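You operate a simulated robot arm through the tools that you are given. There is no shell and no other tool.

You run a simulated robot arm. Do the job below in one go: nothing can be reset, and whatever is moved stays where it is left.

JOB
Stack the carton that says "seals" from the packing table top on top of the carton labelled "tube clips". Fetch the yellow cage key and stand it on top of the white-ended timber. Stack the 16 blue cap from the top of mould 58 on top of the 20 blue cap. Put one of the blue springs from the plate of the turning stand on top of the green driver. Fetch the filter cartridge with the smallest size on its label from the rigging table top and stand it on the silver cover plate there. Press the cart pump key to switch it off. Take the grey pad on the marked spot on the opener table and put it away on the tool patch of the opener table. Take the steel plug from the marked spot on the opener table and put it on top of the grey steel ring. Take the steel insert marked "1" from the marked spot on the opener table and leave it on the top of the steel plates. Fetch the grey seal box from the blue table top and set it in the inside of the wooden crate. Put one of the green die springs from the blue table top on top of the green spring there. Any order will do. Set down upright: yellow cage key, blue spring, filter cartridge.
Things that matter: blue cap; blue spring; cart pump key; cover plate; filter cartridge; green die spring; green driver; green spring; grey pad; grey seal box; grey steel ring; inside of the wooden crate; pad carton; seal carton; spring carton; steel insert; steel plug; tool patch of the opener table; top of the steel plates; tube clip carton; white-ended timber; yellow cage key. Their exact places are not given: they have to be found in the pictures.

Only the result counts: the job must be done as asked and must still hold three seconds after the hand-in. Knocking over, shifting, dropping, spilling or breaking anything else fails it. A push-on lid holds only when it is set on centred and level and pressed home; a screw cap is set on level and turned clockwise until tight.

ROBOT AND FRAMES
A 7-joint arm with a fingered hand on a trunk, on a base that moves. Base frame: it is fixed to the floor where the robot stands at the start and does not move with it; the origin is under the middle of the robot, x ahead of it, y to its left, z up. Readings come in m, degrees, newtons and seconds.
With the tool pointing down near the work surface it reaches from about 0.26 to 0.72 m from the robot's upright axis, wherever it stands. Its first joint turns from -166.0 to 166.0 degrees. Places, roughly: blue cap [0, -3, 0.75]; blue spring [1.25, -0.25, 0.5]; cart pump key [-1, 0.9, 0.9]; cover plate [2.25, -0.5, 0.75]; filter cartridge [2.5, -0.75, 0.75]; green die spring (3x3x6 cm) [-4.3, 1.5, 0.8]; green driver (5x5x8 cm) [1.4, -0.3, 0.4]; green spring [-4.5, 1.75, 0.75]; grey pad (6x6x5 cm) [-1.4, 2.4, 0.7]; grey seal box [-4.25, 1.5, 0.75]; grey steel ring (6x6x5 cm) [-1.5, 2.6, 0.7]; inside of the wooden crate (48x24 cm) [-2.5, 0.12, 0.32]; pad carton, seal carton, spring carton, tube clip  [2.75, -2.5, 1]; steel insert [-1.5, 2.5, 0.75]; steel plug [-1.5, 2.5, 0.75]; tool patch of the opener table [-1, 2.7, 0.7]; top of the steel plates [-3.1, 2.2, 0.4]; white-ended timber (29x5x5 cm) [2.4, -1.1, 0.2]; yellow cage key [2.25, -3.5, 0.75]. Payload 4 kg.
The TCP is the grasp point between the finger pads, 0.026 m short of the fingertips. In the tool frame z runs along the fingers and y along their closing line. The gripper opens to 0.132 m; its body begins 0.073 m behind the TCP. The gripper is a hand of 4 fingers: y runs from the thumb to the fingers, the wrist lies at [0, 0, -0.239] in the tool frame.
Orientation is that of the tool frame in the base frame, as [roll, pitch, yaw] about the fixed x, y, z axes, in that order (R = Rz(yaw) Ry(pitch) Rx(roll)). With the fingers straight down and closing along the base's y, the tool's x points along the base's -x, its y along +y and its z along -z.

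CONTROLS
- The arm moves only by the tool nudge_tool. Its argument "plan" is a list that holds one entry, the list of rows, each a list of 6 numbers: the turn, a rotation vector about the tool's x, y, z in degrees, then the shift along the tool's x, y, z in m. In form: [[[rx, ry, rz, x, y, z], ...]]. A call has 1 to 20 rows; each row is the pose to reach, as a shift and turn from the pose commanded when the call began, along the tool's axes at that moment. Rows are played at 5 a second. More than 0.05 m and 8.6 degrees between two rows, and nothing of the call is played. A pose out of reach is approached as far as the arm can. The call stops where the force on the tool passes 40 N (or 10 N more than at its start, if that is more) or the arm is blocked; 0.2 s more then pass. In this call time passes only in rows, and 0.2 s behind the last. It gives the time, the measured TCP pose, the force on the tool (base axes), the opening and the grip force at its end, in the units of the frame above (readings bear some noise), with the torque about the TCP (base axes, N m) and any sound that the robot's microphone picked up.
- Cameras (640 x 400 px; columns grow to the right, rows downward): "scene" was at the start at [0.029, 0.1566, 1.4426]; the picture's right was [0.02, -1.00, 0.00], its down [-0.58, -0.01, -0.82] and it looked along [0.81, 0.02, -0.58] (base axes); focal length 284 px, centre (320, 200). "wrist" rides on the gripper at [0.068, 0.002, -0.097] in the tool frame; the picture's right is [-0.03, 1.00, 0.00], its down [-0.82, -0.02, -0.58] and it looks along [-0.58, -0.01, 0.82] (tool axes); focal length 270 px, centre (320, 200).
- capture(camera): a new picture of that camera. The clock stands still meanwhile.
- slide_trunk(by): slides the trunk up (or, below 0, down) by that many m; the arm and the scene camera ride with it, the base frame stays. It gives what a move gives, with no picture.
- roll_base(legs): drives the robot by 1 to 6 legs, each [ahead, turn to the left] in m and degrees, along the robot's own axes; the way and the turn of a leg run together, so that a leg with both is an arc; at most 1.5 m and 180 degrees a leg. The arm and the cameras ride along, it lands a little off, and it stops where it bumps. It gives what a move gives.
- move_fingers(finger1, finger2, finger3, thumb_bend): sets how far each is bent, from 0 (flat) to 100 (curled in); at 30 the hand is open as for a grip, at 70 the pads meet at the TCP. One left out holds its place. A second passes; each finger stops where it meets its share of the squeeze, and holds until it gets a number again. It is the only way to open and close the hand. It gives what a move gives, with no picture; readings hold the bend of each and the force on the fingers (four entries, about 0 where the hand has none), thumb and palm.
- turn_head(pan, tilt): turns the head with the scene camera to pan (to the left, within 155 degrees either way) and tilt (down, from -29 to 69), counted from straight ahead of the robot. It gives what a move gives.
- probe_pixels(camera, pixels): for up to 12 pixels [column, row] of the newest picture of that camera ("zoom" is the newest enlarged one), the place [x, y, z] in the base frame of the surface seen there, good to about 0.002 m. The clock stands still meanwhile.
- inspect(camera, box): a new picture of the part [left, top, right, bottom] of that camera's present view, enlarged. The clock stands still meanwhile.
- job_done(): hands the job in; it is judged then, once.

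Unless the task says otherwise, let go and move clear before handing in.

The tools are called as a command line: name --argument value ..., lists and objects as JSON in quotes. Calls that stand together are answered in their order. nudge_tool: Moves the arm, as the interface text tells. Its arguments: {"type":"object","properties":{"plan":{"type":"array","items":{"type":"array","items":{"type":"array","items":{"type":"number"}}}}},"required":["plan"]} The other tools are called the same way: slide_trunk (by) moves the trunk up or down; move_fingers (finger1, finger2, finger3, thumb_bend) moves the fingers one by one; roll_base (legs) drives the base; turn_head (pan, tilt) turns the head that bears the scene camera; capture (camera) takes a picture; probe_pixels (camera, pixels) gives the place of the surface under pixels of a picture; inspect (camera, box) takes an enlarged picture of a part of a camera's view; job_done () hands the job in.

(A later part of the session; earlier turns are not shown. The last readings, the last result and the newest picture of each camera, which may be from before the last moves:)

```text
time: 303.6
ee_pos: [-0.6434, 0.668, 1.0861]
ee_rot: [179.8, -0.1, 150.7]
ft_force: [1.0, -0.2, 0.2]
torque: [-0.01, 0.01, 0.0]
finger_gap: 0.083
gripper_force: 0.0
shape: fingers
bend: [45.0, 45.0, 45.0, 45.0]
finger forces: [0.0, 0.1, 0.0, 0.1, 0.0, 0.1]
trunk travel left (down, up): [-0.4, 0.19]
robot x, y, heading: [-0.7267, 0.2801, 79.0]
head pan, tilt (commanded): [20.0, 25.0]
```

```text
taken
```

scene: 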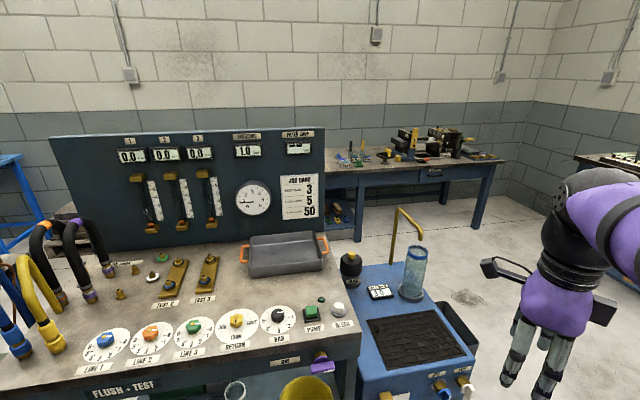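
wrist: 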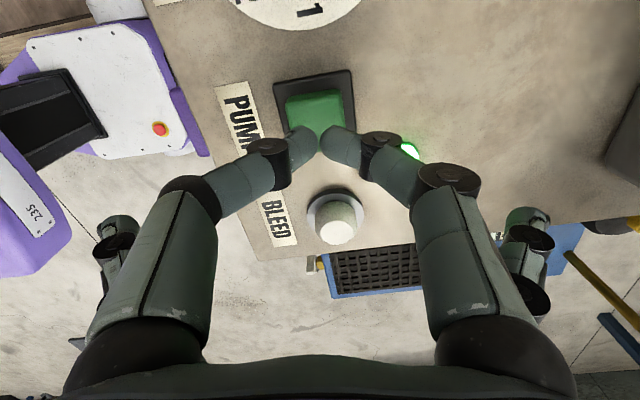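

The turn was blocked at heading 79°. I'll look around the base and behind to see what touches.

turn_head --pan 150 --tilt 60

capture --camera "scene"

turn_head --pan -150 --tilt 60

capture --camera "scene"

capture --camera "wrist"

```text
time: 305.7
ee_pos: [-0.6421, 0.6676, 1.0863]
ee_rot: [179.9, 0.0, 150.5]
ft_force: [0.3, -0.3, 0.2]
torque: [0.05, 0.03, -0.01]
finger_gap: 0.083
gripper_force: 0.0
shape: fingers
bend: [45.0, 45.0, 45.0, 45.0]
finger forces: [0.0, 0.0, 0.0, 0.0, 0.1, 0.1]
trunk travel left (down, up): [-0.4, 0.19]
robot x, y, heading: [-0.7287, 0.2788, 78.7]
head pan, tilt (commanded): [150.0, 60.0]
```

```text
taken
```

scene: 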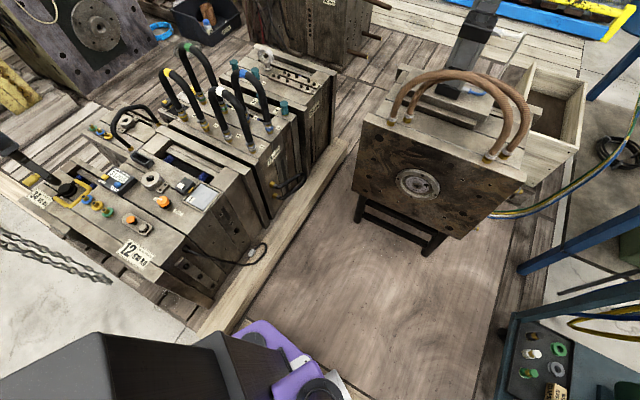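

```text
time: 309.8
ee_pos: [-0.6423, 0.6684, 1.0851]
ee_rot: [179.9, 0.0, 150.6]
ft_force: [-0.1, 0.1, -0.4]
torque: [0.03, 0.03, -0.01]
finger_gap: 0.083
gripper_force: 0.0
shape: fingers
bend: [45.0, 45.0, 45.0, 45.0]
finger forces: [0.0, 0.1, 0.0, 0.0, 0.0, 0.0]
trunk travel left (down, up): [-0.4, 0.19]
robot x, y, heading: [-0.7255, 0.2846, 78.9]
head pan, tilt (commanded): [-150.0, 60.0]
```

```text
taken
```

scene: 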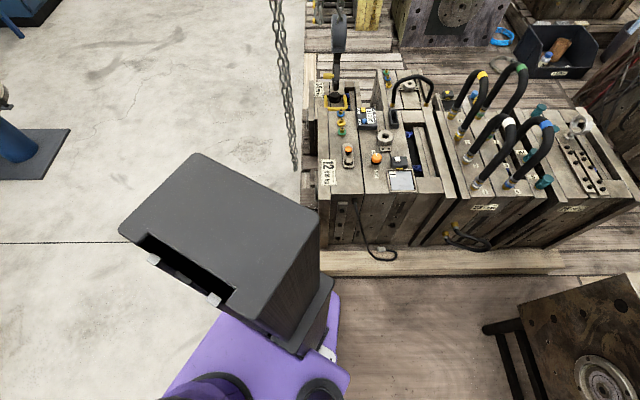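

```text
taken
```

wrist: 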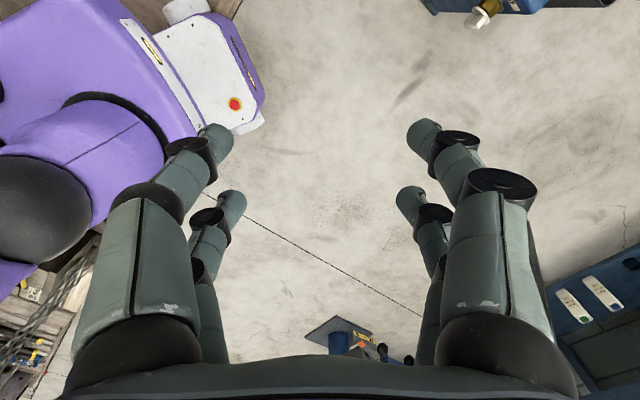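

There is a large black box on the robot's back whose corner seems close to mould 12. I'll probe its extents and the obstacle.

probe_pixels --camera "scene" --pixels '[[195, 155], [318, 215], [235, 308], [122, 235], [335, 275], [320, 262], [330, 240], [345, 220], [310, 190], [350, 262]]'

inspect --camera "scene" --box '[240, 140, 400, 300]'

```text
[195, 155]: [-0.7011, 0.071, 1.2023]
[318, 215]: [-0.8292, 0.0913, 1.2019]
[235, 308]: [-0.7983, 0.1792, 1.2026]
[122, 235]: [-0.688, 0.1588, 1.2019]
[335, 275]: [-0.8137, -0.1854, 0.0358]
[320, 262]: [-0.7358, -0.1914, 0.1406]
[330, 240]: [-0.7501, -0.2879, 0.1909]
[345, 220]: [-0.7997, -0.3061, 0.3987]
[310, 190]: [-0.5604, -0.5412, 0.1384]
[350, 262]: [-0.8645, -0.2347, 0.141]
```

```text
2.50 times, centred on (320, 220) of scene
```

zoom: 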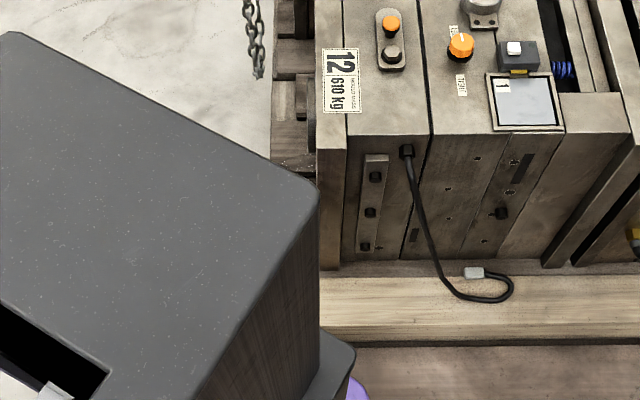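

turn_head --pan -120 --tilt 69

capture --camera "scene"

turn_head --pan 120 --tilt 69

capture --camera "scene"

```text
time: 310.8
ee_pos: [-0.6431, 0.6676, 1.0862]
ee_rot: [179.9, 0.0, 150.6]
ft_force: [0.1, 0.1, 0.6]
torque: [0.03, -0.02, 0.02]
finger_gap: 0.0831
gripper_force: 0.0
shape: fingers
bend: [45.0, 45.0, 45.0, 45.0]
finger forces: [0.0, 0.0, 0.0, 0.0, 0.0, 0.0]
trunk travel left (down, up): [-0.4, 0.19]
robot x, y, heading: [-0.722, 0.2827, 79.1]
head pan, tilt (commanded): [-120.0, 68.8]
```

```text
taken
```

scene: 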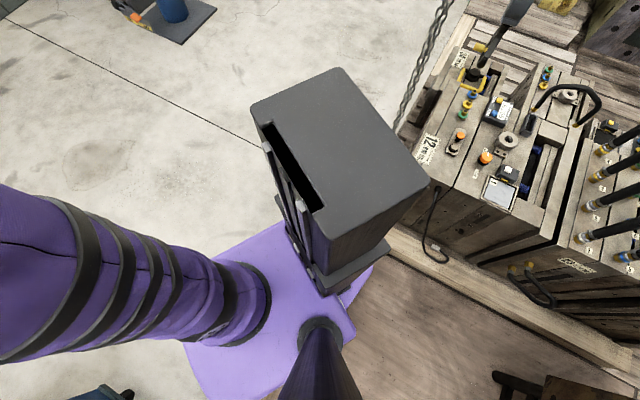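

```text
time: 314.2
ee_pos: [-0.6431, 0.6688, 1.0865]
ee_rot: [179.8, 0.1, 150.6]
ft_force: [0.0, 0.2, -0.1]
torque: [-0.01, 0.01, -0.03]
finger_gap: 0.0827
gripper_force: 0.0
shape: fingers
bend: [45.0, 45.0, 45.0, 45.0]
finger forces: [0.0, 0.0, 0.0, 0.0, 0.0, 0.0]
trunk travel left (down, up): [-0.4, 0.19]
robot x, y, heading: [-0.7251, 0.2794, 78.6]
head pan, tilt (commanded): [120.0, 68.8]
```

```text
taken
```

scene: 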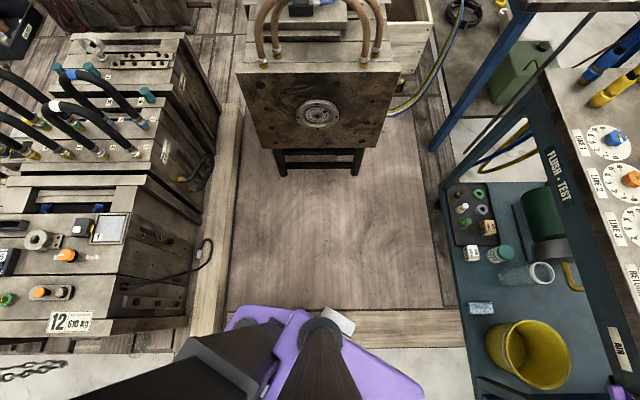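

The base's rear corner (about 0.45 m behind the axis) met the pallet's beam. I'll turn left instead, swinging the rear to the open east side, and reverse out.

roll_base --legs '[[0, 95]]'

roll_base --legs '[[-1.0, 0]]'

```text
time: 317.4
ee_pos: [-1.0392, 0.5659, 1.0849]
ee_rot: [-180.0, -0.1, -149.3]
ft_force: [-0.3, 0.4, -0.9]
torque: [-0.07, 0.01, -0.01]
finger_gap: 0.0828
gripper_force: 0.1
shape: fingers
bend: [45.0, 45.0, 45.0, 45.0]
finger forces: [0.1, 0.0, 0.0, 0.0, 0.0, 0.0]
trunk travel left (down, up): [-0.4, 0.19]
robot x, y, heading: [-0.7412, 0.3082, 127.5]
head pan, tilt (commanded): [120.0, 68.8]
stopped in leg 1: the robot was blocked; the commanded pose is now the measured one
```

```text
time: 318.2
ee_pos: [-1.0382, 0.5646, 1.0861]
ee_rot: [180.0, 0.0, -149.4]
ft_force: [-0.3, 0.3, -0.3]
torque: [0.0, 0.02, 0.0]
finger_gap: 0.0831
gripper_force: 0.0
shape: fingers
bend: [45.0, 45.0, 45.0, 45.0]
finger forces: [0.0, 0.0, 0.0, 0.1, 0.1, 0.1]
trunk travel left (down, up): [-0.4, 0.19]
robot x, y, heading: [-0.7379, 0.3098, 127.6]
head pan, tilt (commanded): [120.0, 68.8]
stopped in leg 1: the robot was blocked; the commanded pose is now the measured one
```

It's blocked behind by the pallet corner. I'll first roll 0.2 m forward (0.57 m free to the cart front), which frees the rear to turn.

roll_base --legs '[[0.2, 0]]'

roll_base --legs '[[0, 50]]'

```text
time: 319.8
ee_pos: [-1.1594, 0.7236, 1.0863]
ee_rot: [179.9, 0.0, -149.5]
ft_force: [-0.5, -0.2, 0.0]
torque: [0.02, -0.01, 0.01]
finger_gap: 0.0829
gripper_force: 0.2
shape: fingers
bend: [45.0, 45.0, 45.0, 45.0]
finger forces: [0.0, 0.0, 0.0, 0.1, 0.0, 0.1]
trunk travel left (down, up): [-0.4, 0.19]
robot x, y, heading: [-0.8572, 0.4673, 127.4]
head pan, tilt (commanded): [120.0, 68.8]
```

```text
time: 322.8
ee_pos: [-1.25, 0.3952, 1.0857]
ee_rot: [-179.9, -0.1, -98.7]
ft_force: [-0.2, -0.1, -0.5]
torque: [0.03, -0.01, 0.01]
finger_gap: 0.0832
gripper_force: 0.0
shape: fingers
bend: [45.0, 45.0, 45.0, 45.0]
finger forces: [0.0, 0.0, 0.0, 0.0, 0.0, 0.1]
trunk travel left (down, up): [-0.4, 0.19]
robot x, y, heading: [-0.8625, 0.4686, 178.9]
head pan, tilt (commanded): [120.0, 68.8]
```

Free now. I'll reverse 1.1 m east into the open floor, then look back at the pallet to make sure nothing moved.

roll_base --legs '[[-1.1, 0]]'

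turn_head --pan 20 --tilt 35

capture --camera "scene"

turn_head --pan -75 --tilt 20

capture --camera "scene"

```text
time: 328.5
ee_pos: [-0.1331, 0.3668, 1.0855]
ee_rot: [-180.0, 0.0, -98.2]
ft_force: [0.2, 0.7, -0.2]
torque: [0.01, 0.07, 0.0]
finger_gap: 0.083
gripper_force: 0.1
shape: fingers
bend: [45.0, 45.0, 45.0, 45.0]
finger forces: [0.0, 0.0, 0.0, 0.1, 0.0, 0.0]
trunk travel left (down, up): [-0.4, 0.19]
robot x, y, heading: [0.2585, 0.439, 178.9]
head pan, tilt (commanded): [120.0, 68.8]
```

```text
time: 330.2
ee_pos: [-0.1326, 0.3672, 1.0859]
ee_rot: [180.0, 0.0, -98.1]
ft_force: [0.3, -0.4, -0.8]
torque: [-0.02, 0.0, -0.01]
finger_gap: 0.083
gripper_force: 0.0
shape: fingers
bend: [45.0, 45.0, 45.0, 45.0]
finger forces: [0.0, 0.0, 0.0, 0.1, 0.1, 0.1]
trunk travel left (down, up): [-0.4, 0.19]
robot x, y, heading: [0.255, 0.4422, 178.8]
head pan, tilt (commanded): [20.0, 35.0]
```

```text
taken
```

scene: 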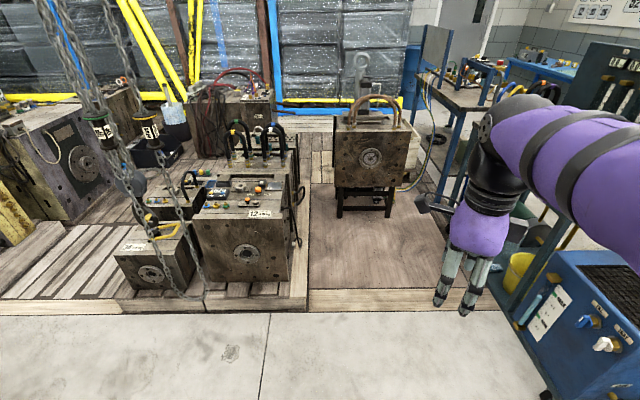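

```text
time: 331.9
ee_pos: [-0.132, 0.3674, 1.0851]
ee_rot: [-179.9, 0.0, -98.2]
ft_force: [-0.2, -0.5, -0.6]
torque: [0.02, 0.02, -0.01]
finger_gap: 0.0828
gripper_force: 0.0
shape: fingers
bend: [45.0, 45.0, 45.0, 45.0]
finger forces: [0.1, 0.1, 0.0, 0.1, 0.0, 0.0]
trunk travel left (down, up): [-0.4, 0.19]
robot x, y, heading: [0.2558, 0.441, 178.6]
head pan, tilt (commanded): [-75.0, 20.0]
```

```text
taken
```

scene: 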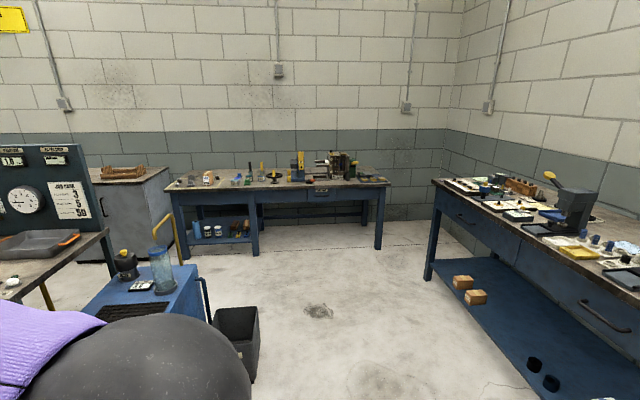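

The pallet looks undisturbed. The opener table is at scene (280,185); I'll probe it and zoom.

inspect --camera "scene" --box '[150, 130, 410, 270]'

probe_pixels --camera "scene" --pixels '[[170, 187], [385, 182], [180, 250], [255, 250], [378, 243], [210, 178], [240, 181], [275, 178], [300, 165], [345, 168], [240, 330], [205, 320]]'

```text
2.46 times, centred on (280, 200) of scene
```

zoom: 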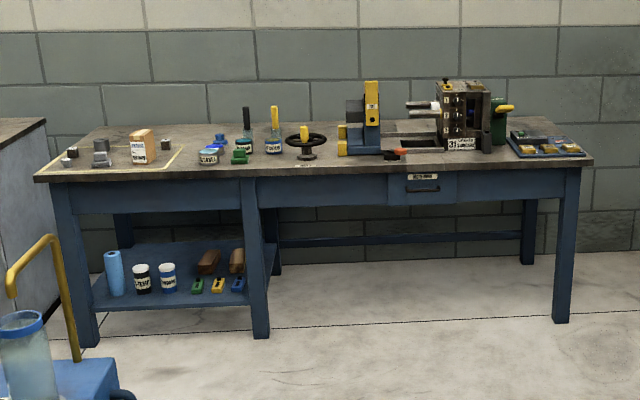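

```text
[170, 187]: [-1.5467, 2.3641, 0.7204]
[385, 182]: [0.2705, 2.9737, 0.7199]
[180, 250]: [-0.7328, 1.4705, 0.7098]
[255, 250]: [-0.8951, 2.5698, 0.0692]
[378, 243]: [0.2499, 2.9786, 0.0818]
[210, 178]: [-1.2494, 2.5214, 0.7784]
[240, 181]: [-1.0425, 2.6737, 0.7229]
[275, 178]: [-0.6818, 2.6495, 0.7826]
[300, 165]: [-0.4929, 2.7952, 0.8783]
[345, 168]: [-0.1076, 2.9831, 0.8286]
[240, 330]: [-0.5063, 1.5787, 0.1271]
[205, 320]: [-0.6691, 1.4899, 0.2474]
```

The opener table's front edge runs from (-1.547,2.364) to (0.27,2.974), top z 0.72, with the marked spot at its left end. I'll probe the grey cabinet and right table to plan a corridor path.

probe_pixels --camera "scene" --pixels '[[140, 180], [110, 240], [165, 200], [120, 173], [430, 275], [440, 185], [255, 310], [250, 345], [165, 215], [195, 290], [90, 260]]'

```text
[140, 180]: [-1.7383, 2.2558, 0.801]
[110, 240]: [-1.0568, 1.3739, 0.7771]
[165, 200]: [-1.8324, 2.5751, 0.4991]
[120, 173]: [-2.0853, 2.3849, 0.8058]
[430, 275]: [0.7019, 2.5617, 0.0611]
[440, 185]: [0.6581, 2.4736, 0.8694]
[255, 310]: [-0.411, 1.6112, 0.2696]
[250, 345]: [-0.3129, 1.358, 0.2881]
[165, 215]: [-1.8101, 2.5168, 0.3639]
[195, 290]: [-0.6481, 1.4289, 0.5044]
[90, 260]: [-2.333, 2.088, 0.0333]
```

roll_base --legs '[[0, -80.2], [1.0, 0], [0.73, 0], [0, 86.4]]'

turn_head --pan -20 --tilt 30

capture --camera "scene"

```text
time: 348.5
ee_pos: [-0.345, 2.0541, 1.0859]
ee_rot: [179.9, 0.0, -95.8]
ft_force: [-0.6, -0.7, -0.9]
torque: [0.02, 0.01, 0.01]
finger_gap: 0.0829
gripper_force: 0.0
shape: fingers
bend: [45.0, 45.0, 45.0, 45.0]
finger forces: [0.0, 0.0, 0.0, 0.0, 0.0, 0.1]
trunk travel left (down, up): [-0.4, 0.19]
robot x, y, heading: [0.0434, 2.1384, -178.5]
head pan, tilt (commanded): [-75.0, 20.0]
```

```text
time: 349.8
ee_pos: [-0.3442, 2.0537, 1.0855]
ee_rot: [-180.0, 0.1, -95.9]
ft_force: [-0.4, 0.6, 0.0]
torque: [-0.04, 0.01, -0.02]
finger_gap: 0.0829
gripper_force: 0.0
shape: fingers
bend: [45.0, 45.0, 45.0, 45.0]
finger forces: [0.0, 0.1, 0.0, 0.1, 0.1, 0.0]
trunk travel left (down, up): [-0.4, 0.19]
robot x, y, heading: [0.0413, 2.1362, -178.6]
head pan, tilt (commanded): [-20.0, 30.0]
```

```text
taken
```

scene: 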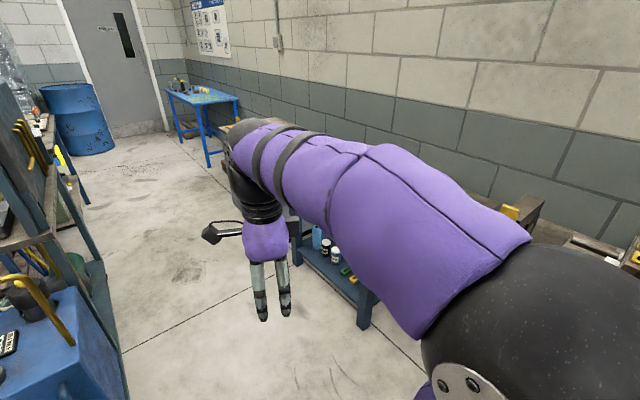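

roll_base --legs '[[0, 3], [1.2, 0]]'

turn_head --pan -70 --tilt 40

capture --camera "scene"

```text
time: 356.3
ee_pos: [-1.5407, 1.9712, 1.0852]
ee_rot: [-180.0, 0.1, -94.5]
ft_force: [-0.6, 0.9, -0.9]
torque: [-0.02, 0.01, -0.02]
finger_gap: 0.0826
gripper_force: 0.0
shape: fingers
bend: [45.0, 45.0, 45.0, 45.0]
finger forces: [0.0, 0.1, 0.0, 0.0, 0.1, 0.1]
trunk travel left (down, up): [-0.4, 0.19]
robot x, y, heading: [-1.1562, 2.0671, -177.4]
head pan, tilt (commanded): [-20.0, 30.0]
```

```text
time: 357.4
ee_pos: [-1.5406, 1.9714, 1.0862]
ee_rot: [180.0, 0.0, -94.5]
ft_force: [0.7, 0.2, 0.5]
torque: [-0.01, -0.03, 0.03]
finger_gap: 0.0827
gripper_force: 0.1
shape: fingers
bend: [45.0, 45.0, 45.0, 45.0]
finger forces: [0.0, 0.0, 0.0, 0.0, 0.0, 0.0]
trunk travel left (down, up): [-0.4, 0.19]
robot x, y, heading: [-1.1555, 2.0691, -177.4]
head pan, tilt (commanded): [-70.0, 40.0]
```

```text
taken
```

scene: 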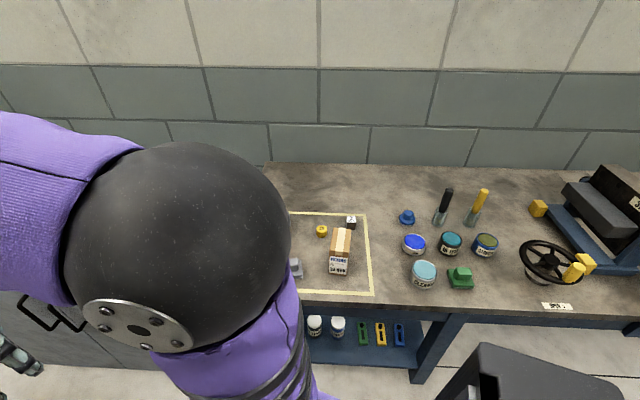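

The arm hides part of the marked spot. I'll swing the hand over toward the table at this height, turning it ~37°, and then look with both cameras.

nudge_tool --plan '[[[0, 0, -3.4, -0.0407, -0.0187, 0], [0, 0, -6.7, -0.0814, -0.0374, 0], [0, 0, -10.1, -0.122, -0.056, 0], [0, 0, -13.5, -0.1627, -0.0747, 0], [0, 0, -16.8, -0.2034, -0.0934, 0], [0, 0, -20.2, -0.2441, -0.1121, 0], [0, 0, -23.5, -0.2848, -0.1308, 0], [0, 0, -26.9, -0.3255, -0.1495, 0], [0, 0, -30.3, -0.3661, -0.1681, 0], [0, 0, -33.6, -0.4068, -0.1868, 0], [0, 0, -37, -0.4475, -0.2055, 0]]]'

capture --camera "wrist"

turn_head --pan -55 --tilt 45

capture --camera "scene"

```text
time: 359.8
ee_pos: [-1.2972, 2.4045, 1.0877]
ee_rot: [-179.9, 0.0, -57.5]
ft_force: [0.3, 0.6, -0.4]
torque: [-0.01, -0.01, 0.02]
finger_gap: 0.0827
gripper_force: 0.1
shape: fingers
bend: [45.0, 45.0, 45.0, 45.0]
finger forces: [0.0, 0.1, 0.0, 0.0, 0.0, 0.0]
trunk travel left (down, up): [-0.4, 0.19]
robot x, y, heading: [-1.1578, 2.0687, -177.5]
head pan, tilt (commanded): [-70.0, 40.0]
```

```text
taken
```

wrist: 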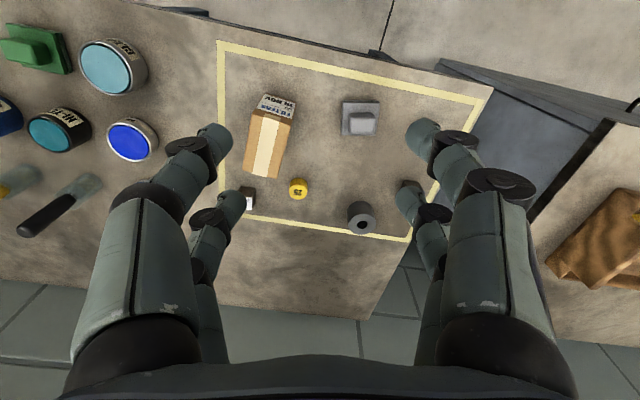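

```text
time: 360.6
ee_pos: [-1.2967, 2.4052, 1.0883]
ee_rot: [-180.0, 0.1, -57.6]
ft_force: [-0.3, -0.1, 0.1]
torque: [0.01, -0.03, -0.01]
finger_gap: 0.0827
gripper_force: 0.0
shape: fingers
bend: [45.0, 45.0, 45.0, 45.0]
finger forces: [0.1, 0.1, 0.0, 0.1, 0.0, 0.0]
trunk travel left (down, up): [-0.4, 0.19]
robot x, y, heading: [-1.1591, 2.0674, -177.4]
head pan, tilt (commanded): [-55.0, 45.0]
```

```text
taken
```

scene: 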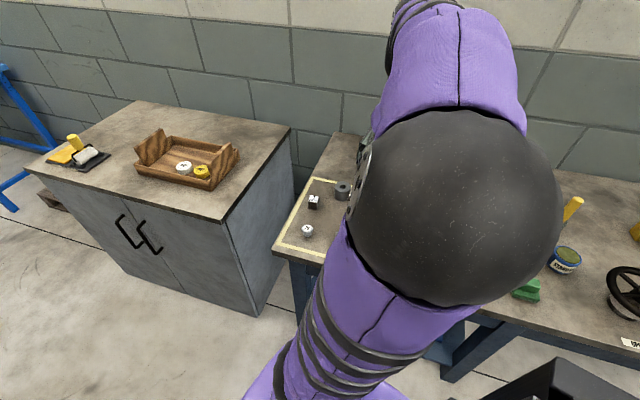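

Wrist view shows the outlined spot with a carton (265,130), grey pad (360,118), yellow plug (298,188), a ring (361,215), and a small cube (243,200). I'll zoom into both views.

inspect --camera "scene" --box '[270, 160, 370, 270]'

inspect --camera "wrist" --box '[210, 60, 440, 250]'

```text
3.64 times, centred on (320, 215) of scene
```

zoom: 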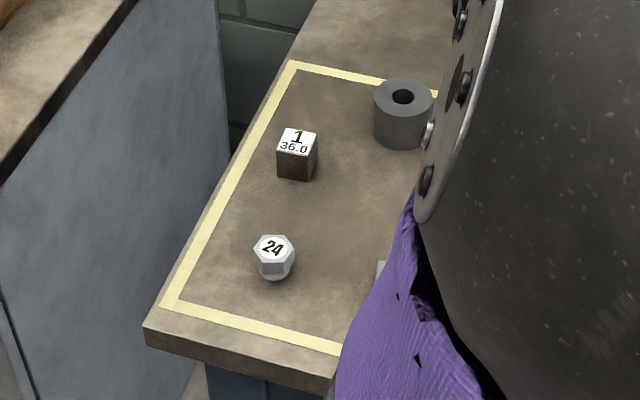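

```text
2.11 times, centred on (325, 155) of wrist
```

zoom: 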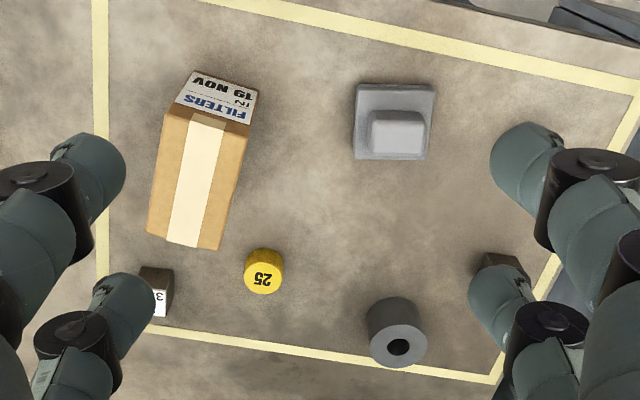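

I see insert "1" (36.0), the hex steel plug "24", the grey ring, and the grey pad. I'll probe their positions.

probe_pixels --camera "wrist" --pixels '[[363, 120], [343, 103], [382, 103], [343, 132], [378, 132], [361, 222], [349, 222], [375, 222], [361, 212], [361, 230], [400, 240], [330, 150]]'

inspect --camera "scene" --box '[270, 160, 370, 270]'

probe_pixels --camera "zoom" --pixels '[[297, 142], [280, 140], [314, 140], [297, 130], [295, 155], [296, 178], [274, 250], [258, 250], [292, 250], [274, 272], [402, 97], [405, 140]]'

```text
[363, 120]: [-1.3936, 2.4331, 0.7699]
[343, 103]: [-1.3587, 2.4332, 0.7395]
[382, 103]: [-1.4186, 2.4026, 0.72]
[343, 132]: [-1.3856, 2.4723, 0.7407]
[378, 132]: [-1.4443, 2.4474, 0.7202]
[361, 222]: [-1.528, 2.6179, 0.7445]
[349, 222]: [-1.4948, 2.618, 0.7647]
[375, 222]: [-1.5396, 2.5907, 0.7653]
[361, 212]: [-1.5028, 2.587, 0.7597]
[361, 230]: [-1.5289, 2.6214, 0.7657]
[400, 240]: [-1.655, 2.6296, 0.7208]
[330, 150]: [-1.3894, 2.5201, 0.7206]
```

```text
3.64 times, centred on (320, 215) of scene
```

zoom: 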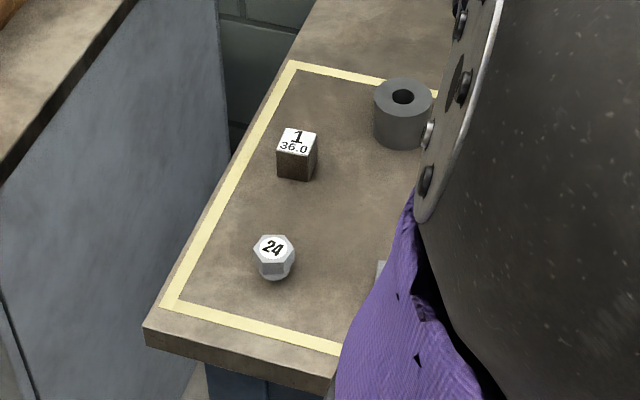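

```text
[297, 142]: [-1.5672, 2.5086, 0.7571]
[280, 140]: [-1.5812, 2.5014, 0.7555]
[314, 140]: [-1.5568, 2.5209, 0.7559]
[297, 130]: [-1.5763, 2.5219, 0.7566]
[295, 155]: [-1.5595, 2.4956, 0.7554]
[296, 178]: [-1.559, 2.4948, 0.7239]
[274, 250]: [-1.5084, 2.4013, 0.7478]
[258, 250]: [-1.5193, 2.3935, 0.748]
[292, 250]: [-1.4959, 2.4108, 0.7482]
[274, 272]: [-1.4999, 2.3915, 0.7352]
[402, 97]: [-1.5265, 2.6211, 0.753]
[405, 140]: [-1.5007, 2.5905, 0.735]
```

Plug 24 is at (-1.508,2.402), top 0.748; ring ≈(-1.52,2.608), top 0.766; insert 1 at (-1.568,2.509). I'll start with the plug: move above it and look.

nudge_tool --plan '[[[0, 0, 0, -0.0222, 0.036, 0], [0, 0, 0, -0.0443, 0.0719, 0], [0, 0, 0, -0.0665, 0.1079, 0], [0, 0, 0, -0.0886, 0.1438, 0], [0, 0, 0, -0.1108, 0.1798, 0], [0, 0, 0, -0.1108, 0.1798, 0.05], [0, 0, 0, -0.1108, 0.1798, 0.1], [0, 0, 0, -0.1108, 0.1798, 0.15], [0, 0, 0, -0.1108, 0.1798, 0.2]]]'

capture --camera "wrist"

inspect --camera "wrist" --box '[250, 70, 410, 230]'

```text
time: 362.6
ee_pos: [-1.5108, 2.4007, 0.8841]
ee_rot: [180.0, 0.0, -57.5]
ft_force: [-0.7, -0.1, 0.2]
torque: [0.04, 0.03, 0.0]
finger_gap: 0.0828
gripper_force: 0.0
shape: fingers
bend: [45.0, 45.0, 45.0, 45.0]
finger forces: [0.0, 0.1, 0.0, 0.0, 0.0, 0.0]
trunk travel left (down, up): [-0.4, 0.19]
robot x, y, heading: [-1.1573, 2.0668, -177.4]
head pan, tilt (commanded): [-55.0, 45.0]
```

```text
taken
```

wrist: 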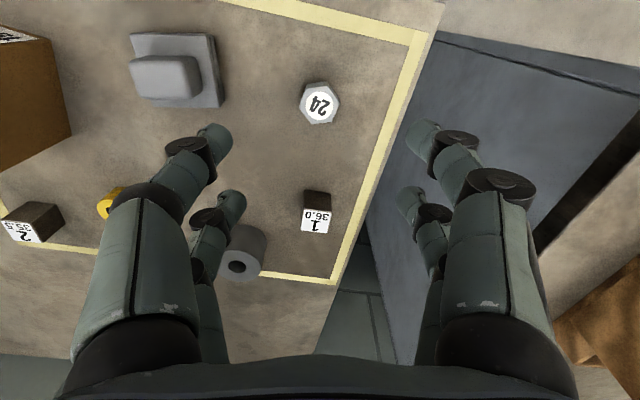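

```text
2.50 times, centred on (330, 150) of wrist
```

zoom: 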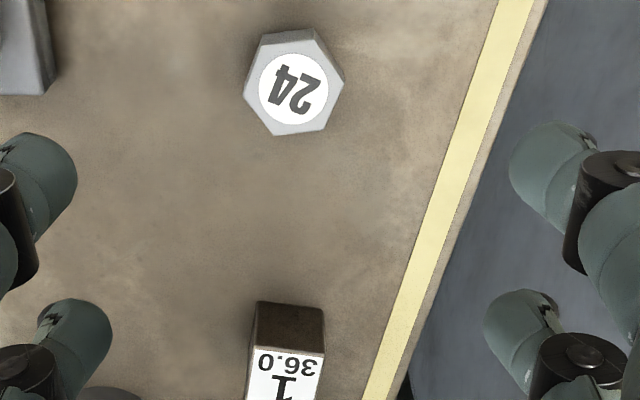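

The plug's hex vertices point along the closing line, so the four fingers will nest on its flats. I'll correct 3.5 mm and descend 0.127 m.

nudge_tool --plan '[[[0, 0, 0, 0.0035, 0.0007, 0.04], [0, 0, 0, 0.0035, 0.0007, 0.08], [0, 0, 0, 0.0035, 0.0007, 0.11], [0, 0, 0, 0.0035, 0.0007, 0.127]]]'

move_fingers --finger1 56 --finger2 56 --finger3 56 --thumb_bend 56

capture --camera "wrist"

```text
time: 363.6
ee_pos: [-1.5102, 2.3969, 0.7598]
ee_rot: [180.0, 0.0, -57.5]
ft_force: [0.2, -0.3, 0.4]
torque: [0.02, 0.02, -0.01]
finger_gap: 0.0831
gripper_force: 0.1
shape: fingers
bend: [45.0, 45.0, 45.0, 45.0]
finger forces: [0.1, 0.1, 0.0, 0.0, 0.0, 0.1]
trunk travel left (down, up): [-0.4, 0.19]
robot x, y, heading: [-1.1585, 2.0682, -177.3]
head pan, tilt (commanded): [-55.0, 45.0]
```

```text
time: 364.6
ee_pos: [-1.5077, 2.3969, 0.7586]
ee_rot: [179.9, 0.0, -57.6]
ft_force: [0.6, -0.1, 0.0]
torque: [-0.01, 0.0, 0.01]
finger_gap: 0.0464
gripper_force: 0.0
shape: fingers
bend: [56.0, 56.0, 56.0, 56.0]
finger forces: [0.1, 0.1, 0.0, 0.0, 0.0, 0.1]
trunk travel left (down, up): [-0.4, 0.19]
robot x, y, heading: [-1.1607, 2.0664, -177.3]
head pan, tilt (commanded): [-55.0, 45.0]
```

```text
taken
```

wrist: 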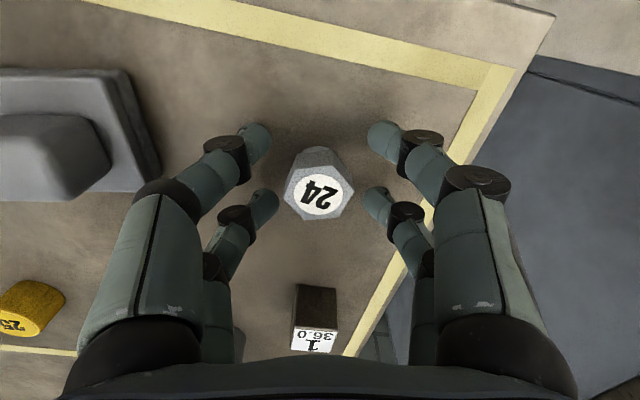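

Plug is ~3 mm toward -x now; I'll shift back 3 mm and close.

nudge_tool --plan '[[[0, 0, 0, -0.003, 0, 0.001]]]'

move_fingers --finger1 65 --finger2 65 --finger3 65 --thumb_bend 65

move_fingers --finger1 69 --finger2 69 --finger3 69 --thumb_bend 69

capture --camera "wrist"

```text
time: 365.0
ee_pos: [-1.5108, 2.3996, 0.7585]
ee_rot: [-180.0, -0.1, -57.4]
ft_force: [-0.6, -0.3, -0.2]
torque: [0.0, 0.0, 0.02]
finger_gap: 0.0461
gripper_force: 0.1
shape: fingers
bend: [56.0, 56.0, 56.0, 56.0]
finger forces: [0.0, 0.0, 0.1, 0.0, 0.0, 0.1]
trunk travel left (down, up): [-0.4, 0.19]
robot x, y, heading: [-1.1574, 2.0694, -177.3]
head pan, tilt (commanded): [-55.0, 45.0]
```

```text
time: 366.0
ee_pos: [-1.5117, 2.398, 0.7587]
ee_rot: [-180.0, 0.0, -57.4]
ft_force: [0.3, -0.2, 0.1]
torque: [0.0, 0.01, 0.02]
finger_gap: 0.0171
gripper_force: 0.4
shape: fingers
bend: [65.0, 65.0, 65.0, 65.0]
finger forces: [0.0, 0.0, 0.2, 0.0, 0.0, 0.0]
trunk travel left (down, up): [-0.4, 0.19]
robot x, y, heading: [-1.1558, 2.0687, -177.4]
head pan, tilt (commanded): [-55.0, 45.0]
```

```text
time: 367.0
ee_pos: [-1.5104, 2.3992, 0.7583]
ee_rot: [-180.0, 0.0, -57.5]
ft_force: [0.4, 0.7, -0.3]
torque: [-0.02, 0.02, 0.0]
finger_gap: 0.0093
gripper_force: 2.9
shape: fingers
bend: [67.0, 67.0, 67.0, 68.0]
finger forces: [1.3, 1.4, 1.2, 0.1, 1.4, 0.0]
trunk travel left (down, up): [-0.4, 0.19]
robot x, y, heading: [-1.1527, 2.0682, -177.6]
head pan, tilt (commanded): [-55.0, 45.0]
```

```text
taken
```

wrist: 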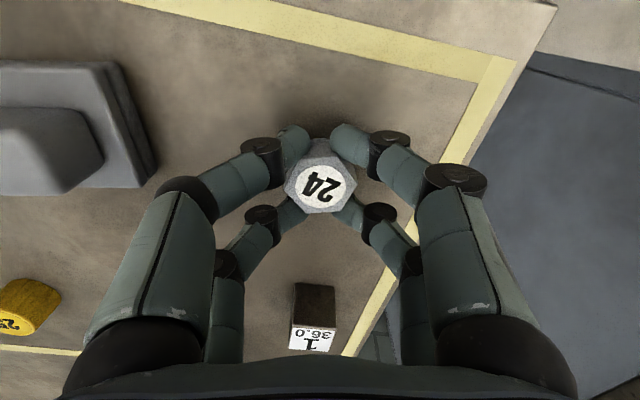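

Good nest with even light forces. I'll add a bit of squeeze (steel may be heavier) and lift.

move_fingers --finger1 71 --finger2 71 --finger3 71 --thumb_bend 71

nudge_tool --plan '[[[0, 0, 0, 0, 0, -0.01], [0, 0, 0, 0, 0, -0.03], [0, 0, 0, 0, 0, -0.06], [0, 0, 0, 0, 0, -0.09]]]'

capture --camera "wrist"

probe_pixels --camera "wrist" --pixels '[[320, 188], [297, 188], [345, 188], [320, 170], [320, 207], [270, 262]]'

```text
time: 368.0
ee_pos: [-1.5123, 2.3986, 0.7594]
ee_rot: [180.0, 0.0, -57.5]
ft_force: [0.0, -0.2, 0.5]
torque: [0.01, -0.03, -0.02]
finger_gap: 0.0067
gripper_force: 6.2
shape: fingers
bend: [69.0, 69.0, 69.0, 69.0]
finger forces: [2.7, 3.2, 2.6, 0.1, 3.1, 0.0]
trunk travel left (down, up): [-0.4, 0.19]
robot x, y, heading: [-1.1567, 2.0722, -177.3]
head pan, tilt (commanded): [-55.0, 45.0]
```

```text
time: 369.0
ee_pos: [-1.5149, 2.3993, 0.8478]
ee_rot: [-180.0, -0.1, -57.4]
ft_force: [-0.8, 0.0, -1.6]
torque: [-0.02, -0.02, 0.02]
finger_gap: 0.0068
gripper_force: 6.2
shape: fingers
bend: [69.0, 69.0, 69.0, 69.0]
finger forces: [2.9, 3.4, 2.6, 0.0, 3.1, 0.1]
trunk travel left (down, up): [-0.4, 0.19]
robot x, y, heading: [-1.1567, 2.0693, -177.2]
head pan, tilt (commanded): [-55.0, 45.0]
```

```text
taken
```

wrist: 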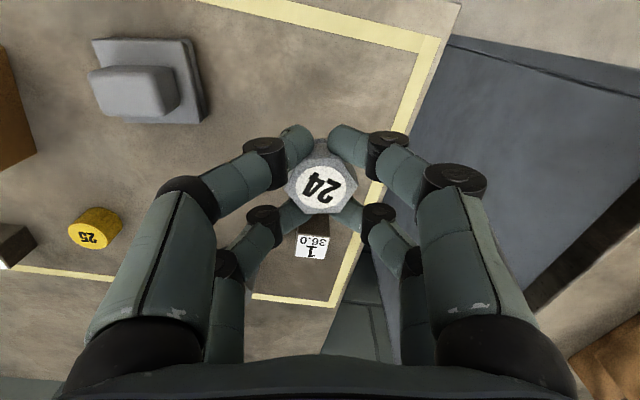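

```text
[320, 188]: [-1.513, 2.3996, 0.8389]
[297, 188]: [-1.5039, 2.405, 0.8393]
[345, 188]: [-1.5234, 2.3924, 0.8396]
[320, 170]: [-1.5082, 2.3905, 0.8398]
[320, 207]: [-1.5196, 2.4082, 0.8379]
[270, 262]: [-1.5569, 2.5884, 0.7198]
```

The plug is held level (top 0.839, centre (-1.5137,2.399)). I'll get a precise ring centre from the scene camera now that the arm has moved.

capture --camera "scene"

inspect --camera "scene" --box '[290, 150, 400, 260]'

```text
taken
```

scene: 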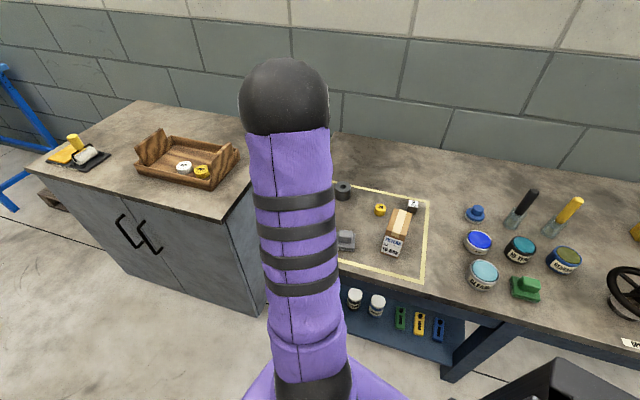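

```text
3.64 times, centred on (345, 205) of scene
```

zoom: 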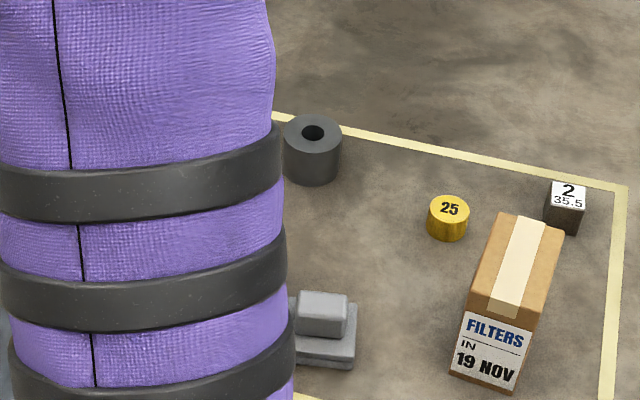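

probe_pixels --camera "zoom" --pixels '[[286, 134], [340, 136], [313, 118], [312, 150], [298, 133], [328, 134], [313, 133], [312, 180], [320, 310], [350, 340], [320, 335]]'

```text
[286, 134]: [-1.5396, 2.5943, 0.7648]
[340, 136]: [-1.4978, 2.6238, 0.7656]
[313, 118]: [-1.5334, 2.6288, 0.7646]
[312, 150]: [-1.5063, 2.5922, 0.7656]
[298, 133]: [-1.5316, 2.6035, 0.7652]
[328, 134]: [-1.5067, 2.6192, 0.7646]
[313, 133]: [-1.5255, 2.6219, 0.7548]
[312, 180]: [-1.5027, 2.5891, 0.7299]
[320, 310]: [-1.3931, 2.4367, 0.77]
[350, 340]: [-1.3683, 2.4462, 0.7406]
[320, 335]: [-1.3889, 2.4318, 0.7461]
```

Ring centre is (-1.519,2.610), top 0.765. I'll carry the plug over it (tool -0.181,-0.109).

nudge_tool --plan '[[[0, 0, 0, -0.0361, -0.0218, 0], [0, 0, 0, -0.0723, -0.0435, 0], [0, 0, 0, -0.1084, -0.0653, 0], [0, 0, 0, -0.1446, -0.087, 0], [0, 0, 0, -0.1807, -0.1088, 0]]]'

capture --camera "wrist"

probe_pixels --camera "wrist" --pixels '[[320, 188], [297, 188], [345, 188], [320, 170], [320, 207], [320, 110], [320, 95], [295, 110], [345, 110], [320, 125]]'

```text
time: 370.2
ee_pos: [-1.5206, 2.61, 0.8464]
ee_rot: [-179.9, -0.1, -57.5]
ft_force: [0.0, 0.4, -1.0]
torque: [0.02, 0.02, 0.02]
finger_gap: 0.0066
gripper_force: 6.2
shape: fingers
bend: [69.0, 69.0, 69.0, 69.0]
finger forces: [3.0, 3.3, 2.7, 0.0, 3.1, 0.0]
trunk travel left (down, up): [-0.4, 0.19]
robot x, y, heading: [-1.1571, 2.0686, -177.4]
head pan, tilt (commanded): [-55.0, 45.0]
```

```text
taken
```

wrist: 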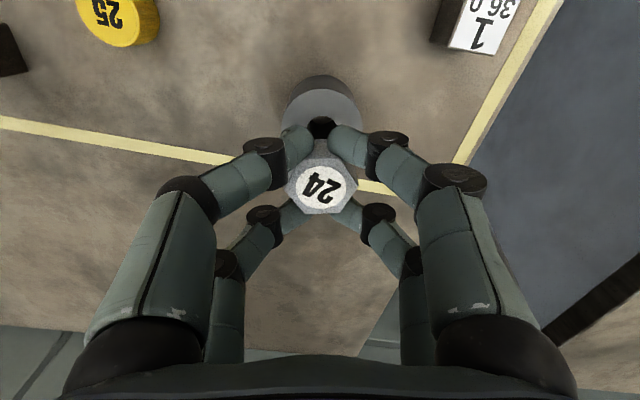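

```text
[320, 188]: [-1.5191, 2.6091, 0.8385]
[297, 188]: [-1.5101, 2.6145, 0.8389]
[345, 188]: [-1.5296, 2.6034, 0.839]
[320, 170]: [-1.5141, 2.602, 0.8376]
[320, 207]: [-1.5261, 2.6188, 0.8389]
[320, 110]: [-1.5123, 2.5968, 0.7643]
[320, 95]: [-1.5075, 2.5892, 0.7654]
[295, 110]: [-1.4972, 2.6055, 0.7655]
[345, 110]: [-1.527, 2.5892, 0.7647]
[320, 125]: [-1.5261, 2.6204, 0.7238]
```

Plug centre (-1.520,2.6097) matches the ring centre. I'll lower 0.042 m and then in mm steps.

nudge_tool --plan '[[[0, 0, 0, 0, 0, 0.015], [0, 0, 0, 0, 0, 0.03], [0, 0, 0, 0, 0, 0.038], [0, 0, 0, 0, 0, 0.042]]]'

nudge_tool --plan '[[[0, 0, 0, 0, 0, 0.001], [0, 0, 0, 0, 0, 0.002]]]'

capture --camera "scene"

inspect --camera "scene" --box '[290, 130, 400, 230]'

```text
time: 371.2
ee_pos: [-1.517, 2.6088, 0.8055]
ee_rot: [180.0, -0.1, -57.5]
ft_force: [0.0, 0.0, -1.5]
torque: [-0.02, -0.05, -0.02]
finger_gap: 0.0067
gripper_force: 6.6
shape: fingers
bend: [69.0, 69.0, 69.0, 69.0]
finger forces: [3.0, 3.4, 2.7, 0.0, 3.0, 0.1]
trunk travel left (down, up): [-0.4, 0.19]
robot x, y, heading: [-1.1536, 2.0665, -177.4]
head pan, tilt (commanded): [-55.0, 45.0]
```

```text
time: 371.8
ee_pos: [-1.5164, 2.6092, 0.804]
ee_rot: [179.9, -0.1, -57.5]
ft_force: [0.4, 0.1, -1.9]
torque: [0.0, -0.01, -0.04]
finger_gap: 0.0065
gripper_force: 5.3
shape: fingers
bend: [69.0, 69.0, 69.0, 69.0]
finger forces: [3.1, 3.2, 2.7, 0.1, 2.9, 0.1]
trunk travel left (down, up): [-0.4, 0.19]
robot x, y, heading: [-1.1555, 2.0664, -177.4]
head pan, tilt (commanded): [-55.0, 45.0]
```

```text
taken
```

scene: 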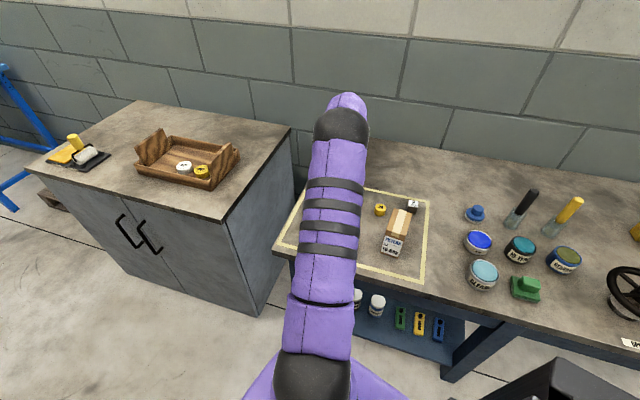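

```text
4.00 times, centred on (345, 180) of scene
```

zoom: 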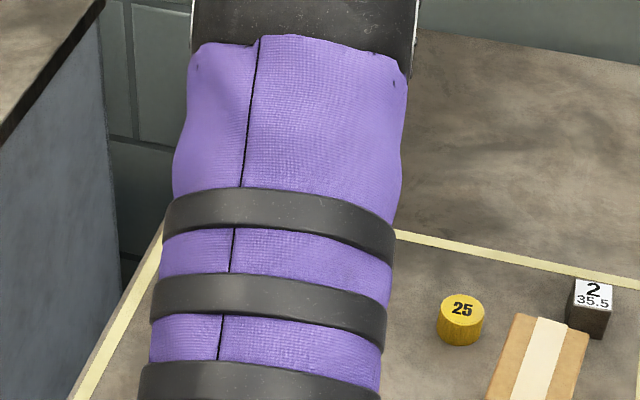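

Still no contact force (weight ≈-1.5 N). I'll lower by another few mm while watching the force.

nudge_tool --plan '[[[0, 0, 0, 0, 0, 0.001], [0, 0, 0, 0, 0, 0.002]]]'

nudge_tool --plan '[[[0, 0, 0, 0, 0, 0.001]]]'

capture --camera "wrist"

probe_pixels --camera "wrist" --pixels '[[320, 188], [297, 188], [345, 188], [320, 170], [320, 207], [320, 130]]'

```text
time: 372.4
ee_pos: [-1.5165, 2.6089, 0.8011]
ee_rot: [-180.0, 0.1, -57.5]
ft_force: [0.2, 1.1, 2.5]
torque: [-0.03, -0.04, 0.01]
finger_gap: 0.0062
gripper_force: 6.4
shape: fingers
bend: [69.0, 69.0, 69.0, 69.0]
finger forces: [3.1, 3.4, 3.1, 0.0, 3.4, 0.1]
trunk travel left (down, up): [-0.4, 0.19]
robot x, y, heading: [-1.157, 2.0689, -177.5]
head pan, tilt (commanded): [-55.0, 45.0]
```

```text
time: 372.8
ee_pos: [-1.5169, 2.6088, 0.8024]
ee_rot: [-180.0, 0.1, -57.5]
ft_force: [-0.2, -0.8, 5.3]
torque: [0.02, -0.01, 0.01]
finger_gap: 0.0059
gripper_force: 7.1
shape: fingers
bend: [70.0, 70.0, 70.0, 70.0]
finger forces: [3.3, 3.9, 3.4, 0.0, 3.8, 0.0]
trunk travel left (down, up): [-0.4, 0.19]
robot x, y, heading: [-1.1537, 2.0706, -177.5]
head pan, tilt (commanded): [-55.0, 45.0]
```

```text
taken
```

wrist: 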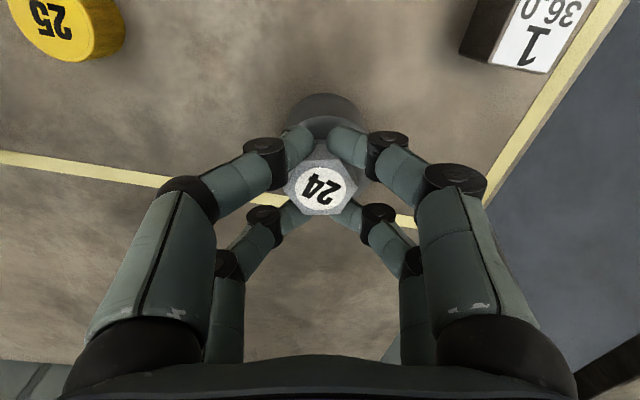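

```text
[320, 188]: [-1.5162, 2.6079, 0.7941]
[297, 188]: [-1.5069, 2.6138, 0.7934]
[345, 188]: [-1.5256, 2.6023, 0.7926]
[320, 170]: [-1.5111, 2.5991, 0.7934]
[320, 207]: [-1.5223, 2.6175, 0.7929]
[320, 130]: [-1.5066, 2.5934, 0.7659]
```

Contact is made with plug top at 0.793 (bottom on the ring rim at 0.765). It's ~3 mm off-centre, so I'll lift 3 mm, shift, and lower again.

nudge_tool --plan '[[[0, 0, 0, 0, 0, -0.003], [0, 0, 0, -0.003, 0.001, -0.003], [0, 0, 0, -0.003, 0.001, -0.001], [0, 0, 0, -0.003, 0.001, 0.0]]]'

capture --camera "wrist"

probe_pixels --camera "wrist" --pixels '[[320, 188], [297, 188], [345, 188], [320, 170], [320, 207], [320, 130], [295, 120], [350, 120], [320, 100]]'

```text
time: 373.8
ee_pos: [-1.5214, 2.6117, 0.8033]
ee_rot: [180.0, 0.0, -57.3]
ft_force: [1.2, -1.9, 3.7]
torque: [-0.02, -0.06, -0.01]
finger_gap: 0.006
gripper_force: 6.6
shape: fingers
bend: [69.0, 70.0, 70.0, 70.0]
finger forces: [4.0, 3.5, 2.6, 0.0, 3.9, 0.0]
trunk travel left (down, up): [-0.4, 0.19]
robot x, y, heading: [-1.1569, 2.0719, -177.1]
head pan, tilt (commanded): [-55.0, 45.0]
```

```text
taken
```

wrist: 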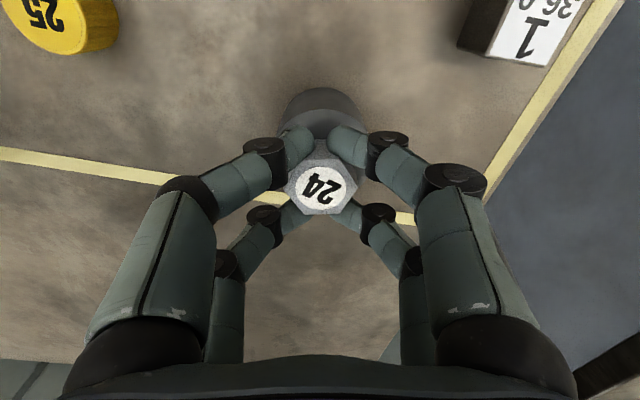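

```text
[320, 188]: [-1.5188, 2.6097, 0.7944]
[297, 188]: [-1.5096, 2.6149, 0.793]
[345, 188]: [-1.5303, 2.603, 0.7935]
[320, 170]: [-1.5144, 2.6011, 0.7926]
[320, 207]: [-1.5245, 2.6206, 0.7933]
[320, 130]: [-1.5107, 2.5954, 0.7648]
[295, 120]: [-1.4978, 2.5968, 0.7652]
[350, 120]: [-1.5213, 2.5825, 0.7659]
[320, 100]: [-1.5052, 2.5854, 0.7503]
```

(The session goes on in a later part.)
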